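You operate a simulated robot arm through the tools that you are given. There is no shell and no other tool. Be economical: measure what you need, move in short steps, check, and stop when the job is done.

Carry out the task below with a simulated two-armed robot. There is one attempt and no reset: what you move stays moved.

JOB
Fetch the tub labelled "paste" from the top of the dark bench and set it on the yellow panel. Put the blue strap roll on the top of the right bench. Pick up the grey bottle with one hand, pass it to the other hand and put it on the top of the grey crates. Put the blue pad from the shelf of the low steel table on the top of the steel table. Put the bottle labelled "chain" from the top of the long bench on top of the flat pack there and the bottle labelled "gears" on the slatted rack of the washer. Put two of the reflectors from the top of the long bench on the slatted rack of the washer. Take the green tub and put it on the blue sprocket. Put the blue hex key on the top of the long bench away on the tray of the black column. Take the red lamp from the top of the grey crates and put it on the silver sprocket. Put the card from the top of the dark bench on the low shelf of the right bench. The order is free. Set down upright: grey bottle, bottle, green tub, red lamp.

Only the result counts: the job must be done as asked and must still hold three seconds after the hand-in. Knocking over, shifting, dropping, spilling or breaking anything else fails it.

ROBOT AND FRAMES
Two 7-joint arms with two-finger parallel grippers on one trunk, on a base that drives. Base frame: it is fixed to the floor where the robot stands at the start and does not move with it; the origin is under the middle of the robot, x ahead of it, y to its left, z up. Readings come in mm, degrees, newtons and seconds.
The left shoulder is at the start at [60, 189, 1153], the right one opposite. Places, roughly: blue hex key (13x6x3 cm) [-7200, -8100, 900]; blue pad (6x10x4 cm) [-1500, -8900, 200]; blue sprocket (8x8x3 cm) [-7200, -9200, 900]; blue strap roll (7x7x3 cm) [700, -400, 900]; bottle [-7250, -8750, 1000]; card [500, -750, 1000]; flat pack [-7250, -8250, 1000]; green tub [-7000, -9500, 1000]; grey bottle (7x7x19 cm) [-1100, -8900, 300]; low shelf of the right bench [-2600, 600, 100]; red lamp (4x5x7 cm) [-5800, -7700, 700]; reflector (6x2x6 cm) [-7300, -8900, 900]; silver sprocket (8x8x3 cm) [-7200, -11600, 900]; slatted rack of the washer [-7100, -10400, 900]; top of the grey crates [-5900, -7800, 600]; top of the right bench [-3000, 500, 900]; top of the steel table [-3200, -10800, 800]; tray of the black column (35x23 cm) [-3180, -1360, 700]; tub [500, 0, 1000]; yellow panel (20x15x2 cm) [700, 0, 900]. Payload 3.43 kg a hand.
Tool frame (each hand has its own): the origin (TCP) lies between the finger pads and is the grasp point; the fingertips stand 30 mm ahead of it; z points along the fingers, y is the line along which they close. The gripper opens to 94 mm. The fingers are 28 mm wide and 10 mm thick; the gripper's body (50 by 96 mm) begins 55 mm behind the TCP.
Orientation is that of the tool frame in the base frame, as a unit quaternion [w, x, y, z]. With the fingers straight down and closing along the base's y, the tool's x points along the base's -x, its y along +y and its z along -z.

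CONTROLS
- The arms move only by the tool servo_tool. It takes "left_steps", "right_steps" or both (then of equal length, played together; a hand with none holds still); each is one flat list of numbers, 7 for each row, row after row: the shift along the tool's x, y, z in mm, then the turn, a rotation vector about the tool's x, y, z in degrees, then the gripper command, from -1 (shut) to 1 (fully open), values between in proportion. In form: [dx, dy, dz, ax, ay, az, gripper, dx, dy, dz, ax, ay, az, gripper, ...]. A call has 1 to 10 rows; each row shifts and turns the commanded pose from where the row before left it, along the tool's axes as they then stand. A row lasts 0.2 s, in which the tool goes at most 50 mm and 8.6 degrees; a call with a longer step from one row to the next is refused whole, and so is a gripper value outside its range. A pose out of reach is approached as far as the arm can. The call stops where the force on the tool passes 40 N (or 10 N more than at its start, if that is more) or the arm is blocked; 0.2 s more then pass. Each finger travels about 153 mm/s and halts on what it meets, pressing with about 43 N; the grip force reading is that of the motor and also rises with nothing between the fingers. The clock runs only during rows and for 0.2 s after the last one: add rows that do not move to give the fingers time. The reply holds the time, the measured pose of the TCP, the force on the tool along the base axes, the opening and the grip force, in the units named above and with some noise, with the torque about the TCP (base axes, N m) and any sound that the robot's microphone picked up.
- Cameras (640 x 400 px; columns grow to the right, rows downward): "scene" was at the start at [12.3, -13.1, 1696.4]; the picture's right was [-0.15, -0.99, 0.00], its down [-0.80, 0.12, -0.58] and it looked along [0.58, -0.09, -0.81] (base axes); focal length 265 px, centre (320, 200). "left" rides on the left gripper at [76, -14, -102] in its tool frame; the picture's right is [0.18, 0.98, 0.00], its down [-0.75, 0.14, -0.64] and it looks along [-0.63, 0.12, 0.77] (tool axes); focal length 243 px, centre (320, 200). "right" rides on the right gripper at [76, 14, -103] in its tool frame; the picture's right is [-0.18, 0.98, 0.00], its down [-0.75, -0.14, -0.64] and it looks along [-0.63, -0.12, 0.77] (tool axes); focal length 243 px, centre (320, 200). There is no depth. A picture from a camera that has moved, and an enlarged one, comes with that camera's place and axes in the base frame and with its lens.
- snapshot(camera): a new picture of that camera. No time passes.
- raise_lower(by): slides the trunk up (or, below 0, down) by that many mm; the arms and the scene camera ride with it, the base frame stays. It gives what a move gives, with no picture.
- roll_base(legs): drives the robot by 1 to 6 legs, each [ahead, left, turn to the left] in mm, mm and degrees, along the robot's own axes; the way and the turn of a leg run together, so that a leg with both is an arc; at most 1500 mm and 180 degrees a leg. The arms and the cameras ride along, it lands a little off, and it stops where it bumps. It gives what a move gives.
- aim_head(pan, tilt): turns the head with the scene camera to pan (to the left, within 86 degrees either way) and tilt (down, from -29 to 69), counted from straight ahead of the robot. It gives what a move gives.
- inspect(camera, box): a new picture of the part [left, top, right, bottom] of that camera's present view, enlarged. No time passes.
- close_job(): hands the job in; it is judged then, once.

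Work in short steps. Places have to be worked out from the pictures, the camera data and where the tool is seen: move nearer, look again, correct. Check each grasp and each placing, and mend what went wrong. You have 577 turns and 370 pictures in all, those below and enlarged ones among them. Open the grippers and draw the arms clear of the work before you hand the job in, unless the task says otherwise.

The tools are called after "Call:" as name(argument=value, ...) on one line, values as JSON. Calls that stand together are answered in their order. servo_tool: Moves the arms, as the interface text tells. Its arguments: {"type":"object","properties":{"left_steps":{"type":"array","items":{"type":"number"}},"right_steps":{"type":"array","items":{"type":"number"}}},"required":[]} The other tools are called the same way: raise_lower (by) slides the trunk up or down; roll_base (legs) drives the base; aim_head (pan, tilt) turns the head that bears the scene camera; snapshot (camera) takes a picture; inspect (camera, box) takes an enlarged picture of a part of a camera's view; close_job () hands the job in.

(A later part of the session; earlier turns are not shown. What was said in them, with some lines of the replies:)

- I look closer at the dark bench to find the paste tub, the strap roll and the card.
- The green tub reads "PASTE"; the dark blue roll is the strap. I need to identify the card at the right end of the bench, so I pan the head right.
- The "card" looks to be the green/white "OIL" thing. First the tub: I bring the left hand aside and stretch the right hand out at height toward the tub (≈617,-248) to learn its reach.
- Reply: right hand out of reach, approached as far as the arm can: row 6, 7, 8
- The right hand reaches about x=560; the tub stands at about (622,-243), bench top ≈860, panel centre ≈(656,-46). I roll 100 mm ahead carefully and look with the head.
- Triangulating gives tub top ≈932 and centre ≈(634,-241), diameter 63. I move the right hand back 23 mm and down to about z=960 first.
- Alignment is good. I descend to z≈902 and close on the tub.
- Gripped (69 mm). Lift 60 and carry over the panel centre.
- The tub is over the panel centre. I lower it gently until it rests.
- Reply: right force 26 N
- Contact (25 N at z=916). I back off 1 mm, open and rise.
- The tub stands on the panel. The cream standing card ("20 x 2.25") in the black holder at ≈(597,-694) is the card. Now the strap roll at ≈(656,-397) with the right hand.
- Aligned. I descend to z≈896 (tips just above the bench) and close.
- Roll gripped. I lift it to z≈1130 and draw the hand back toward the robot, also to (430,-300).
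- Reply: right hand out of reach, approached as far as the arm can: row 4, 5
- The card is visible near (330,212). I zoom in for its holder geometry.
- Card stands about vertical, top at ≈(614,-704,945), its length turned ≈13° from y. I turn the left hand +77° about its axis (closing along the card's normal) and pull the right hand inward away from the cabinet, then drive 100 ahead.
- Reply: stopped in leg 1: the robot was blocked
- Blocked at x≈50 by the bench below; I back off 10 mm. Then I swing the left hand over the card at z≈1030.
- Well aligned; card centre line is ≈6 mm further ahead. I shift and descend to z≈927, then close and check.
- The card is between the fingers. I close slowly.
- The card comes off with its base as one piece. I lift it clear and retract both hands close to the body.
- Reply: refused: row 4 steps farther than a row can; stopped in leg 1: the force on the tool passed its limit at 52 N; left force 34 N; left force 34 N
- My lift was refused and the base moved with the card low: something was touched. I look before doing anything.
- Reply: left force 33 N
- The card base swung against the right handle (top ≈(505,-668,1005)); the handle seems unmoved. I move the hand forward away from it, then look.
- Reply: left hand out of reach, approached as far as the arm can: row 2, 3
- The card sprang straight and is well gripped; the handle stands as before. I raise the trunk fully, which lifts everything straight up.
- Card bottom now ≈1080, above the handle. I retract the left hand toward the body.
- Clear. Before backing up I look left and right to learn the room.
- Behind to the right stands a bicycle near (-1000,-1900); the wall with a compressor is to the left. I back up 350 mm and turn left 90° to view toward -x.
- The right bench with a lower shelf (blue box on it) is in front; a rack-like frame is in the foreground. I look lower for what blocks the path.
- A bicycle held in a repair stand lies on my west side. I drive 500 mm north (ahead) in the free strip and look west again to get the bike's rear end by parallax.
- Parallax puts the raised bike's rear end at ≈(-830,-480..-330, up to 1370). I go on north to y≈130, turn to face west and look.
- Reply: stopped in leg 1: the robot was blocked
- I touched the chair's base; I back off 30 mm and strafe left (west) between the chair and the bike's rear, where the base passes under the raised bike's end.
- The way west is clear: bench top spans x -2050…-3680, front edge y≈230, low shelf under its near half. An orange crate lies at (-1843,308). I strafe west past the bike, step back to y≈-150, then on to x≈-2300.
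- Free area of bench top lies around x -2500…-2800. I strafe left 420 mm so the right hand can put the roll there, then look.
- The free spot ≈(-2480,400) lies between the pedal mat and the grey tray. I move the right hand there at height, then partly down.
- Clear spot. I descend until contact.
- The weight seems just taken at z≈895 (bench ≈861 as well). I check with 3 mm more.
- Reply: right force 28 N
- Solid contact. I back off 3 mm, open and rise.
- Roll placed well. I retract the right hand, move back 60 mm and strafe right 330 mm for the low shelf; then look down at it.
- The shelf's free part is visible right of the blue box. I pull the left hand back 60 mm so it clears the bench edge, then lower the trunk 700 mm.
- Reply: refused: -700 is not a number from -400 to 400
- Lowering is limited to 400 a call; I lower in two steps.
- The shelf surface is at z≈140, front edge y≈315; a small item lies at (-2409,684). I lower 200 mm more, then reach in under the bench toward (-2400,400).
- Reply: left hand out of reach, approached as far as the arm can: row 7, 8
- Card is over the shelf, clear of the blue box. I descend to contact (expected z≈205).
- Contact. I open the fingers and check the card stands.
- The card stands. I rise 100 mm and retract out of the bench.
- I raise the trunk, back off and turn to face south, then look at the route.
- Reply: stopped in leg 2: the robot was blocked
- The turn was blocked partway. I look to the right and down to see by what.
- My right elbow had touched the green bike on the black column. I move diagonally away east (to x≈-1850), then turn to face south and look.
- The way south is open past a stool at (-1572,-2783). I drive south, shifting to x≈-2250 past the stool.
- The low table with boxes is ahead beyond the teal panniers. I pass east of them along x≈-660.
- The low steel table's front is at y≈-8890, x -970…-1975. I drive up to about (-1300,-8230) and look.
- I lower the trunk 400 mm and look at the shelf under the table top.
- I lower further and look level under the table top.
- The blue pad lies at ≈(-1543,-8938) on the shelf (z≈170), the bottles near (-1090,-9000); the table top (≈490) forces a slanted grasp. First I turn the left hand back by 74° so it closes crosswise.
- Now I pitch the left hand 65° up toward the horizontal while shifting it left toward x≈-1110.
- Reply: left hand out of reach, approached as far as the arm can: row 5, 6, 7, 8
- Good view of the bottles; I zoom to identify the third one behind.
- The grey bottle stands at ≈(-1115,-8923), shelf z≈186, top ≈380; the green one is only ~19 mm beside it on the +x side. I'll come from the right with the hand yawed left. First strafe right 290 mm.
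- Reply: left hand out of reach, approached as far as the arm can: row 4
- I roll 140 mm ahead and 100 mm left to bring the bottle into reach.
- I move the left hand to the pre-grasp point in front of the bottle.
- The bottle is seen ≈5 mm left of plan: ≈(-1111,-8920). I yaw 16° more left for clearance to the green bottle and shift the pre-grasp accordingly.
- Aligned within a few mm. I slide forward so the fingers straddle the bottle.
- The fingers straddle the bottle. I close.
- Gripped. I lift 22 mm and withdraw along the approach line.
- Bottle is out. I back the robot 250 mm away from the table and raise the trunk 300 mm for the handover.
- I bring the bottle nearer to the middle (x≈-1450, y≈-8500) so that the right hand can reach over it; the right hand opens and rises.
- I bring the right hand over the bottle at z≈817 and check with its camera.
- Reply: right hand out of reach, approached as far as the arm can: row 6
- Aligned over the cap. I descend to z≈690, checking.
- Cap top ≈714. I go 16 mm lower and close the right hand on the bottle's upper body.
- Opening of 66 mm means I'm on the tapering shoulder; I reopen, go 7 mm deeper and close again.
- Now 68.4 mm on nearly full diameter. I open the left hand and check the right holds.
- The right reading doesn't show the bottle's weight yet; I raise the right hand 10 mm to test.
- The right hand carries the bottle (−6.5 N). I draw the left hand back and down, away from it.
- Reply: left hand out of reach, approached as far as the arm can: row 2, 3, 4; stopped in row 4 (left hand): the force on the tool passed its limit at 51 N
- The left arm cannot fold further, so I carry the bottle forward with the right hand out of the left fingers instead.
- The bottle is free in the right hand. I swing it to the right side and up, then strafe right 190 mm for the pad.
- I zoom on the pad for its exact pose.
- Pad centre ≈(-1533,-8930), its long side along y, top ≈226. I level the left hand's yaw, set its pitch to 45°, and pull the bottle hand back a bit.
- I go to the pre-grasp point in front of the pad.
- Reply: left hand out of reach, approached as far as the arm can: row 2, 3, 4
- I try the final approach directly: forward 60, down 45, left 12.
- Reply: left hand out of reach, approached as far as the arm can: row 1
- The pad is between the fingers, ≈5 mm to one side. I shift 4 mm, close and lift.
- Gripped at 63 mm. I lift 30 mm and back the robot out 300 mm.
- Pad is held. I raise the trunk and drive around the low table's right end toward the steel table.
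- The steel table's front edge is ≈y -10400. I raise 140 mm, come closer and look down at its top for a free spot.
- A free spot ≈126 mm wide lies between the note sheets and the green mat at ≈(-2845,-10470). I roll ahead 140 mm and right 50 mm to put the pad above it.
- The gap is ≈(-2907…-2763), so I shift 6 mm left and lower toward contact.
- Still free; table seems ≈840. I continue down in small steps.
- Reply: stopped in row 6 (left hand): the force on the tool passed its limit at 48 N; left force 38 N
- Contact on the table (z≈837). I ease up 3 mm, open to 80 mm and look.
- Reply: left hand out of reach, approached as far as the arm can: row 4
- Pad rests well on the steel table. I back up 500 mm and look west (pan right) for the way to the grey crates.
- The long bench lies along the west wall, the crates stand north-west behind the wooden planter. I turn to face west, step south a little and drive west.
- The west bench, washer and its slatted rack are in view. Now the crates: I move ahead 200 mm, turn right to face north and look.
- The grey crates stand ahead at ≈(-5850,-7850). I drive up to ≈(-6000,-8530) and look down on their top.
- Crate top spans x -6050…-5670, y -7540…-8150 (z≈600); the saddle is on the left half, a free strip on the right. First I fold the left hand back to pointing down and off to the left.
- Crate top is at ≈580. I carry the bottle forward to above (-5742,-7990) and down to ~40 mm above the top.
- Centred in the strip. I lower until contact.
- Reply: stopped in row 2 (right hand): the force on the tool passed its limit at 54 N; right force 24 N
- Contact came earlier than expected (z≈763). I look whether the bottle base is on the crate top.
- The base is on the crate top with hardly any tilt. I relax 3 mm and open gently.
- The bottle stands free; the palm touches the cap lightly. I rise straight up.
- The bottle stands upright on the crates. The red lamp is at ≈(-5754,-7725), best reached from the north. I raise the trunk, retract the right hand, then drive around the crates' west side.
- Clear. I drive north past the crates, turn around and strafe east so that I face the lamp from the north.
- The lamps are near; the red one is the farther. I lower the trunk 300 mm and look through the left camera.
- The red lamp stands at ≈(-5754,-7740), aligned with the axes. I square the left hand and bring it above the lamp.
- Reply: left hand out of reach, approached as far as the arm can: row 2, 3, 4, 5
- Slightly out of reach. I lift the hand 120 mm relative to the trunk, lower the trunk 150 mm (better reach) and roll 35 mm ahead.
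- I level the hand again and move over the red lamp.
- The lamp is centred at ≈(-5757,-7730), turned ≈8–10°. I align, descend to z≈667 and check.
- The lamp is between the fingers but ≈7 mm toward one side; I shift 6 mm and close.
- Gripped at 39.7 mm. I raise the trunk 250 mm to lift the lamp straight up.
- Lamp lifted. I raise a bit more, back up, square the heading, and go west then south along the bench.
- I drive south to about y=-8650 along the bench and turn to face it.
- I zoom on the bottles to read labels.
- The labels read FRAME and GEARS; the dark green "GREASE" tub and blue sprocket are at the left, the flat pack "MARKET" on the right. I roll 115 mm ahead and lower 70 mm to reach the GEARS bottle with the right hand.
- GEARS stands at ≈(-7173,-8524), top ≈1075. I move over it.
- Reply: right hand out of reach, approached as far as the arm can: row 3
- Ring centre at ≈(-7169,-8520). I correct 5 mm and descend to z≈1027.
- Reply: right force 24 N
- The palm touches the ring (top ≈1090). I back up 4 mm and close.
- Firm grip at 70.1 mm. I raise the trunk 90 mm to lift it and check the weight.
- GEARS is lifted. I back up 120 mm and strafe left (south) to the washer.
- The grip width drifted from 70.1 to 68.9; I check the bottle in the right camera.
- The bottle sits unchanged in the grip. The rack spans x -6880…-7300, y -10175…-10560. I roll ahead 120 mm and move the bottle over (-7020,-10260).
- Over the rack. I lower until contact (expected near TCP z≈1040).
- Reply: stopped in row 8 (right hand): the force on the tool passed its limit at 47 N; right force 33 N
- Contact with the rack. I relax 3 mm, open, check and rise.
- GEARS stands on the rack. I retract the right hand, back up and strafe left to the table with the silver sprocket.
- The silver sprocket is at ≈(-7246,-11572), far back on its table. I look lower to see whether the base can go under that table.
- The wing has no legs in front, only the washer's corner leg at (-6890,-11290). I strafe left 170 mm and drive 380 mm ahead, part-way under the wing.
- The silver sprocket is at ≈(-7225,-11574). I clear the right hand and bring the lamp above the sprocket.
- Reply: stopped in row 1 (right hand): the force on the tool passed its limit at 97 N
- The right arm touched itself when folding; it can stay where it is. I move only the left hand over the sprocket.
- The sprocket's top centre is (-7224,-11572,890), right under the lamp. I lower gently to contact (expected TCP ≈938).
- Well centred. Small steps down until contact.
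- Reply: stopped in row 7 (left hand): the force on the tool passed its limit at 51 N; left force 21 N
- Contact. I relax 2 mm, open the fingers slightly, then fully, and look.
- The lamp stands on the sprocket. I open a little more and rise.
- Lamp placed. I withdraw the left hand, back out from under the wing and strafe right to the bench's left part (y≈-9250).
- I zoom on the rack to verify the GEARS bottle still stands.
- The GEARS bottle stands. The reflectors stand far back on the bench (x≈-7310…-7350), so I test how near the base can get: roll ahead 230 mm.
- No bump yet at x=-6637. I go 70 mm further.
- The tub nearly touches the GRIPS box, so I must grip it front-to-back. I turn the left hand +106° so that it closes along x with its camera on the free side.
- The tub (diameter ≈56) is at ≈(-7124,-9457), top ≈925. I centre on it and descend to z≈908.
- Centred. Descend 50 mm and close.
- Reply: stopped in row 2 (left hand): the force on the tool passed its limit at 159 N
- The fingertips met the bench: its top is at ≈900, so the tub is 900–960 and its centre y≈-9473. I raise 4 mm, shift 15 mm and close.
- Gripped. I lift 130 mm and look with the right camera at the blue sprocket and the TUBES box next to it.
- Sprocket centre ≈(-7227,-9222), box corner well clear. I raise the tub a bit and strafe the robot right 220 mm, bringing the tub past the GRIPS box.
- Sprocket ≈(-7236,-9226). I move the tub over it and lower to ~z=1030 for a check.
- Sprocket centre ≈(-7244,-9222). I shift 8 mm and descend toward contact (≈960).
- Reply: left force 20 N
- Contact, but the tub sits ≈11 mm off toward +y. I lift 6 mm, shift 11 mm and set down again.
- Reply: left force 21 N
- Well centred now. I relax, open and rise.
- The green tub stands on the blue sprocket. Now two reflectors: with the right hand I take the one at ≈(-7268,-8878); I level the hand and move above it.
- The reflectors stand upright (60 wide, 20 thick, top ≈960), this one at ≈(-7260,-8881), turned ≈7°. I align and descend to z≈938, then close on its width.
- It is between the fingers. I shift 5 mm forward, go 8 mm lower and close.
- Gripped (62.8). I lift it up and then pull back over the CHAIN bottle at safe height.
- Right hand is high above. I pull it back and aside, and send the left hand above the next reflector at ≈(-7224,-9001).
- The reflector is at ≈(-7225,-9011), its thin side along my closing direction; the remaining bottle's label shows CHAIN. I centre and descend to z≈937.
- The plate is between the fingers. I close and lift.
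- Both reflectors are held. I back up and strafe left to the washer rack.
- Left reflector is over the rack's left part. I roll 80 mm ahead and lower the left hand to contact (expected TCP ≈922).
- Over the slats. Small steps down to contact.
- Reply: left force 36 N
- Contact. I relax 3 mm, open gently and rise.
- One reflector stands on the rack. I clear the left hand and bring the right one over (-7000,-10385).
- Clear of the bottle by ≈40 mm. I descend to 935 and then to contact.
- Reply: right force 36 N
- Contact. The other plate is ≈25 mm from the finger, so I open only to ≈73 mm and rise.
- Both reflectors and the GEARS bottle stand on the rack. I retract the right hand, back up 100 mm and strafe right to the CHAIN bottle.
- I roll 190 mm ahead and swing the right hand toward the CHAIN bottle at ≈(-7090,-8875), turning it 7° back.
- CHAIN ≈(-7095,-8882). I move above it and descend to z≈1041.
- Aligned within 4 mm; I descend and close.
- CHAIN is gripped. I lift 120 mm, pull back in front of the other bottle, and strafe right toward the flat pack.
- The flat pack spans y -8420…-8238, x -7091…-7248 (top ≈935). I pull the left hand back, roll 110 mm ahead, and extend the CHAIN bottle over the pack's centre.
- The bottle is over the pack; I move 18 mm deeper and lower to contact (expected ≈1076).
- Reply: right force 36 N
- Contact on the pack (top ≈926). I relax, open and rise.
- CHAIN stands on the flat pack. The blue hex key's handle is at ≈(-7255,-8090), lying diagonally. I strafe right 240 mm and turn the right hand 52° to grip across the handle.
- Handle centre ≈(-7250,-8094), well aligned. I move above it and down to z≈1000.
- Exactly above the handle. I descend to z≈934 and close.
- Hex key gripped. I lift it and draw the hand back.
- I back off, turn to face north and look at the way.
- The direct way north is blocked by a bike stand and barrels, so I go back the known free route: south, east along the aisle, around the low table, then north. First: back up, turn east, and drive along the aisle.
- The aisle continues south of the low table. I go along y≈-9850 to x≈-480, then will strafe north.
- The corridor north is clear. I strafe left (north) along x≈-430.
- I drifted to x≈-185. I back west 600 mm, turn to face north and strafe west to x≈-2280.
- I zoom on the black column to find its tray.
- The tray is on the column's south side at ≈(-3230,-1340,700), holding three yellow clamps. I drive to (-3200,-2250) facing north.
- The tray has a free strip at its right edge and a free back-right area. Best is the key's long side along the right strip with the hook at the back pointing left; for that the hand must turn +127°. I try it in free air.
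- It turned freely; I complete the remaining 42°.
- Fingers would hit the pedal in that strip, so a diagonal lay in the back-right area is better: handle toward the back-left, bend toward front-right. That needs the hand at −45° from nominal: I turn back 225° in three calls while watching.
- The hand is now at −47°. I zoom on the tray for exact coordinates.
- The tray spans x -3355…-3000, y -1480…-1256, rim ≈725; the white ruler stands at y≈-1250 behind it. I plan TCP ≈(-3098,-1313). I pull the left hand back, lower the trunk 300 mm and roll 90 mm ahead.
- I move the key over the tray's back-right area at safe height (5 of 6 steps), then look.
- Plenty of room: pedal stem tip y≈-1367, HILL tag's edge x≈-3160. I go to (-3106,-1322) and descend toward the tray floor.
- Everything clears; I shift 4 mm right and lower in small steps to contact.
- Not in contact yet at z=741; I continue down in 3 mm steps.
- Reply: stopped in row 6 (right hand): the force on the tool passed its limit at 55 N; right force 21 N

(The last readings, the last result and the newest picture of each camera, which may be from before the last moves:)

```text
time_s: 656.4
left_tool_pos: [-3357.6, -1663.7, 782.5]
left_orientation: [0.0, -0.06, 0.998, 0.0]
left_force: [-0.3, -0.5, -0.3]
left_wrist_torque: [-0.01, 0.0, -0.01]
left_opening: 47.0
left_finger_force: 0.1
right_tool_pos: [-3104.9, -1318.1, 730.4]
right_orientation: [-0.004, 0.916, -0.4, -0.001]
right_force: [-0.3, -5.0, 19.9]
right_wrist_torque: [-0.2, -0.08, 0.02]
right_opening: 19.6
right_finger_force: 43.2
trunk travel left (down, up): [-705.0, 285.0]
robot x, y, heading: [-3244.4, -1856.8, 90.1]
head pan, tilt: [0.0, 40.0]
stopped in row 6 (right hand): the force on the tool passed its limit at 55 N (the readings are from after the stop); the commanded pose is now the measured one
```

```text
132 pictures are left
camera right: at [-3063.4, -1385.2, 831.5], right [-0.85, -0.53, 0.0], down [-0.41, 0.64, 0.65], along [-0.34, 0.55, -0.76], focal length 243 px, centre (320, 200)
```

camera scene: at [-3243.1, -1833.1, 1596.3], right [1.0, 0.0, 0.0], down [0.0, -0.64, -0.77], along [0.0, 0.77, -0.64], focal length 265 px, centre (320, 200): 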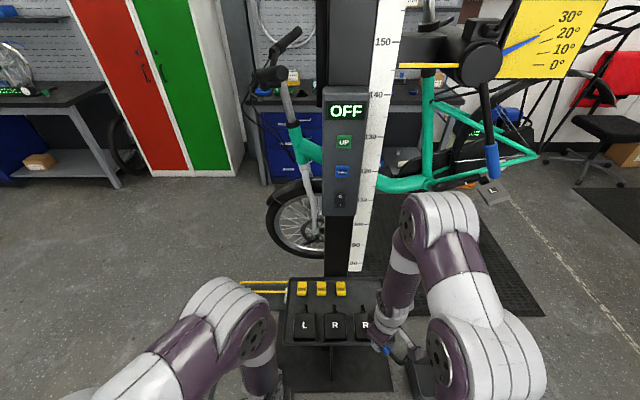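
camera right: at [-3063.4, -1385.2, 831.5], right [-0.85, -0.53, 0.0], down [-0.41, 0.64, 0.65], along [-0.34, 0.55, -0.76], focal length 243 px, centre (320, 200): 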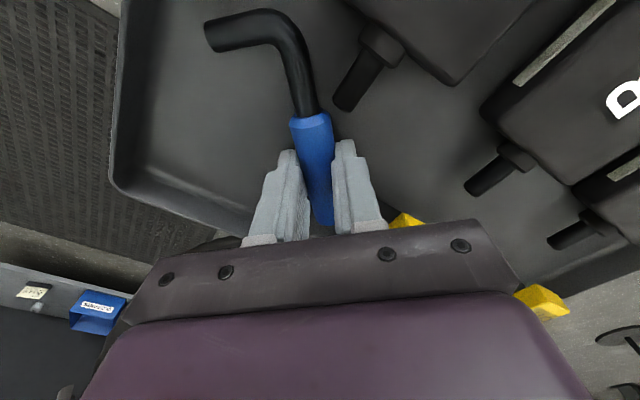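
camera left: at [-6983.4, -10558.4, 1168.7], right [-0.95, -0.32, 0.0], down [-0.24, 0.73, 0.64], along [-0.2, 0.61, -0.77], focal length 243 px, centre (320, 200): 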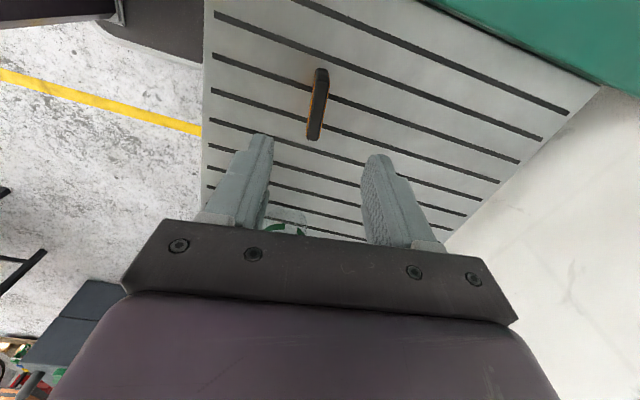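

Contact with the tray floor, everything free around. I relax, open to ≈34 mm and rise straight.

Call:
servo_tool(right_steps=[0, 0, -2, 0, 0, 0, -1, 0, 0, 0, 0, 0, 0, -0.45, 0, 0, 0, 0, 0, 0, -0.28, 0, 0, 0, 0, 0, 0, -0.28, 0, 0, -15, 0, 0, 0, -0.28, 0, 0, -30, 0, 0, 0, -0.28, 0, 0, -40, 0, 0, 0, -0.28, 0, 0, -30, 0, 0, 0, -0.28])

Call:
snapshot(camera="right")

Call:
inspect(camera="scene", box=[270, 250, 430, 370])

```text
time_s: 658.2
left_tool_pos: [-3358.1, -1662.4, 782.0]
left_orientation: [-0.001, -0.06, 0.998, -0.001]
left_force: [0.4, -0.4, 0.1]
left_wrist_torque: [0.02, -0.01, 0.0]
left_opening: 47.1
left_finger_force: 0.2
right_tool_pos: [-3105.1, -1320.3, 844.8]
right_orientation: [-0.001, 0.916, -0.4, 0.0]
right_force: [-0.1, 0.6, 0.3]
right_wrist_torque: [0.0, 0.01, 0.01]
right_opening: 34.0
right_finger_force: 0.0
trunk travel left (down, up): [-705.0, 285.0]
robot x, y, heading: [-3244.1, -1858.4, 90.2]
head pan, tilt: [0.0, 40.0]
```

```text
131 pictures are left
camera right: at [-3064.7, -1386.7, 946.0], right [-0.85, -0.53, 0.0], down [-0.41, 0.65, 0.64], along [-0.34, 0.54, -0.77], focal length 243 px, centre (320, 200)
```

right: 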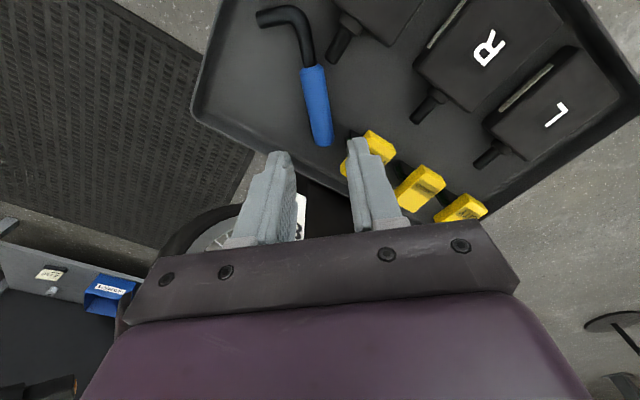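

```text
3.33 times, centred on (350, 310) of scene
camera zoom: at [-3243.3, -1835.1, 1596.3], right [1.0, 0.0, 0.0], down [0.0, -0.64, -0.77], along [0.0, 0.77, -0.64], focal length 882 px, centre (220, -167)
```

zoom: 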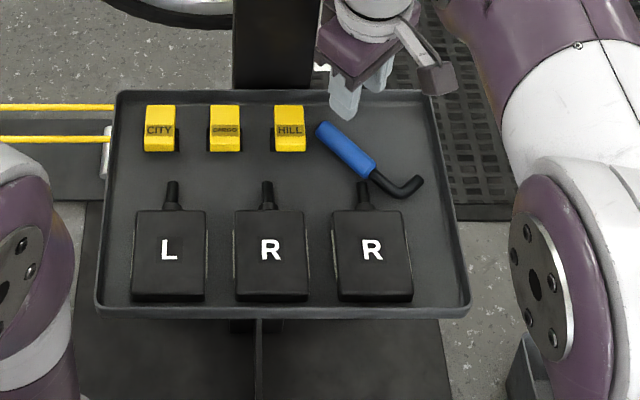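

The hex key lies free on the tray. I withdraw the right hand, back off, open both grippers, and take a last look at the right bench's card and roll.

Call:
servo_tool(right_steps=[28.5, 21, 0, 0, 0, 0, -0.28, 28.5, 21, 0, 0, 0, 0, -0.28, 28.5, 21, 0, 0, 0, 0, -0.28, 28.5, 21, 0, 0, 0, 0, -0.28, 28.5, 21, 0, 0, 0, 0, 0.5, 0, 0, 0, 0, 0, 0, 1], left_steps=[0, 0, 0, 0, 0, 0, 0.5, 0, 0, 0, 0, 0, 0, 1, 0, 0, 0, 0, 0, 0, 1, 0, 0, 0, 0, 0, 0, 1, 0, 0, 0, 0, 0, 0, 1, 0, 0, 0, 0, 0, 0, 1])

Call:
roll_base(legs=[[-350, 0, 0]])

Call:
aim_head(pan=-20, tilt=20)

Call:
inspect(camera="scene", box=[160, 60, 480, 260])

```text
time_s: 659.6
left_tool_pos: [-3357.9, -1662.0, 782.7]
left_orientation: [-0.001, -0.06, 0.998, -0.001]
left_force: [-0.1, -0.1, 0.8]
left_wrist_torque: [0.0, 0.0, -0.01]
left_opening: 93.9
left_finger_force: 0.0
right_tool_pos: [-3084.8, -1495.3, 841.8]
right_orientation: [-0.001, 0.916, -0.401, 0.0]
right_force: [0.1, -0.4, 0.4]
right_wrist_torque: [-0.01, -0.02, 0.02]
right_opening: 93.8
right_finger_force: 0.1
trunk travel left (down, up): [-705.0, 285.0]
robot x, y, heading: [-3243.0, -1857.5, 90.0]
head pan, tilt: [0.0, 40.0]
```

```text
time_s: 661.9
left_tool_pos: [-3356.7, -2016.5, 783.6]
left_orientation: [-0.001, -0.062, 0.998, -0.001]
left_force: [-0.5, -0.8, 0.4]
left_wrist_torque: [0.02, -0.02, 0.0]
left_opening: 93.8
left_finger_force: 0.1
right_tool_pos: [-3085.3, -1848.4, 842.4]
right_orientation: [-0.001, 0.917, -0.398, 0.0]
right_force: [-0.4, -1.0, -0.3]
right_wrist_torque: [0.02, -0.01, 0.01]
right_opening: 94.0
right_finger_force: 0.1
trunk travel left (down, up): [-705.0, 285.0]
robot x, y, heading: [-3242.5, -2208.0, 90.3]
head pan, tilt: [0.0, 40.0]
```

```text
time_s: 662.8
left_tool_pos: [-3357.6, -2015.1, 782.3]
left_orientation: [0.0, -0.062, 0.998, -0.001]
left_force: [0.4, -0.5, -0.5]
left_wrist_torque: [0.0, -0.02, 0.01]
left_opening: 94.2
left_finger_force: 0.2
right_tool_pos: [-3085.3, -1846.0, 842.2]
right_orientation: [-0.001, 0.917, -0.4, -0.001]
right_force: [0.0, -0.3, -0.5]
right_wrist_torque: [0.01, 0.02, -0.02]
right_opening: 94.1
right_finger_force: 0.0
trunk travel left (down, up): [-705.0, 285.0]
robot x, y, heading: [-3241.9, -2214.3, 90.6]
head pan, tilt: [-20.0, 20.0]
```

```text
2.00 times, centred on (320, 160) of scene
camera zoom: at [-3210.0, -2184.3, 1627.6], right [0.94, -0.34, 0.0], down [-0.12, -0.32, -0.94], along [0.32, 0.88, -0.34], focal length 529 px, centre (320, 280)
```

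zoom: 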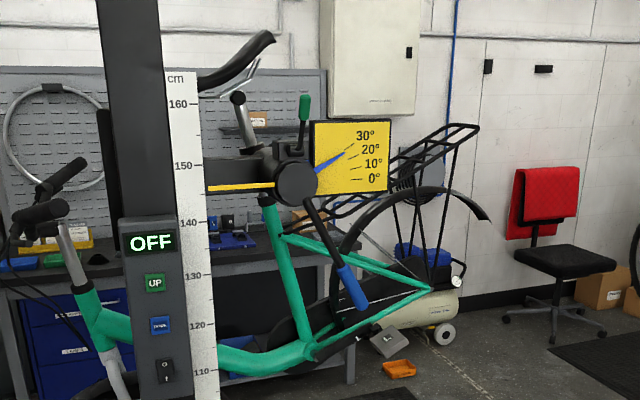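

All placements are done, both grippers are open and the arms are clear of the work. I hand the job in.

Call:
close_job()

```text
The job is handed in.
```

The job is handed in, and I saw every item resting where you asked when I set it down. Three contacts happened along the way:
- **Handlebar:** the held card hit the handlebar on the dark bench. It looked unmoved afterwards.
- **Chair:** the base bumped the office chair. I did not check whether it shifted.
- **Green bike:** the right elbow touched the bike held in the black column. I did not check whether it shifted.
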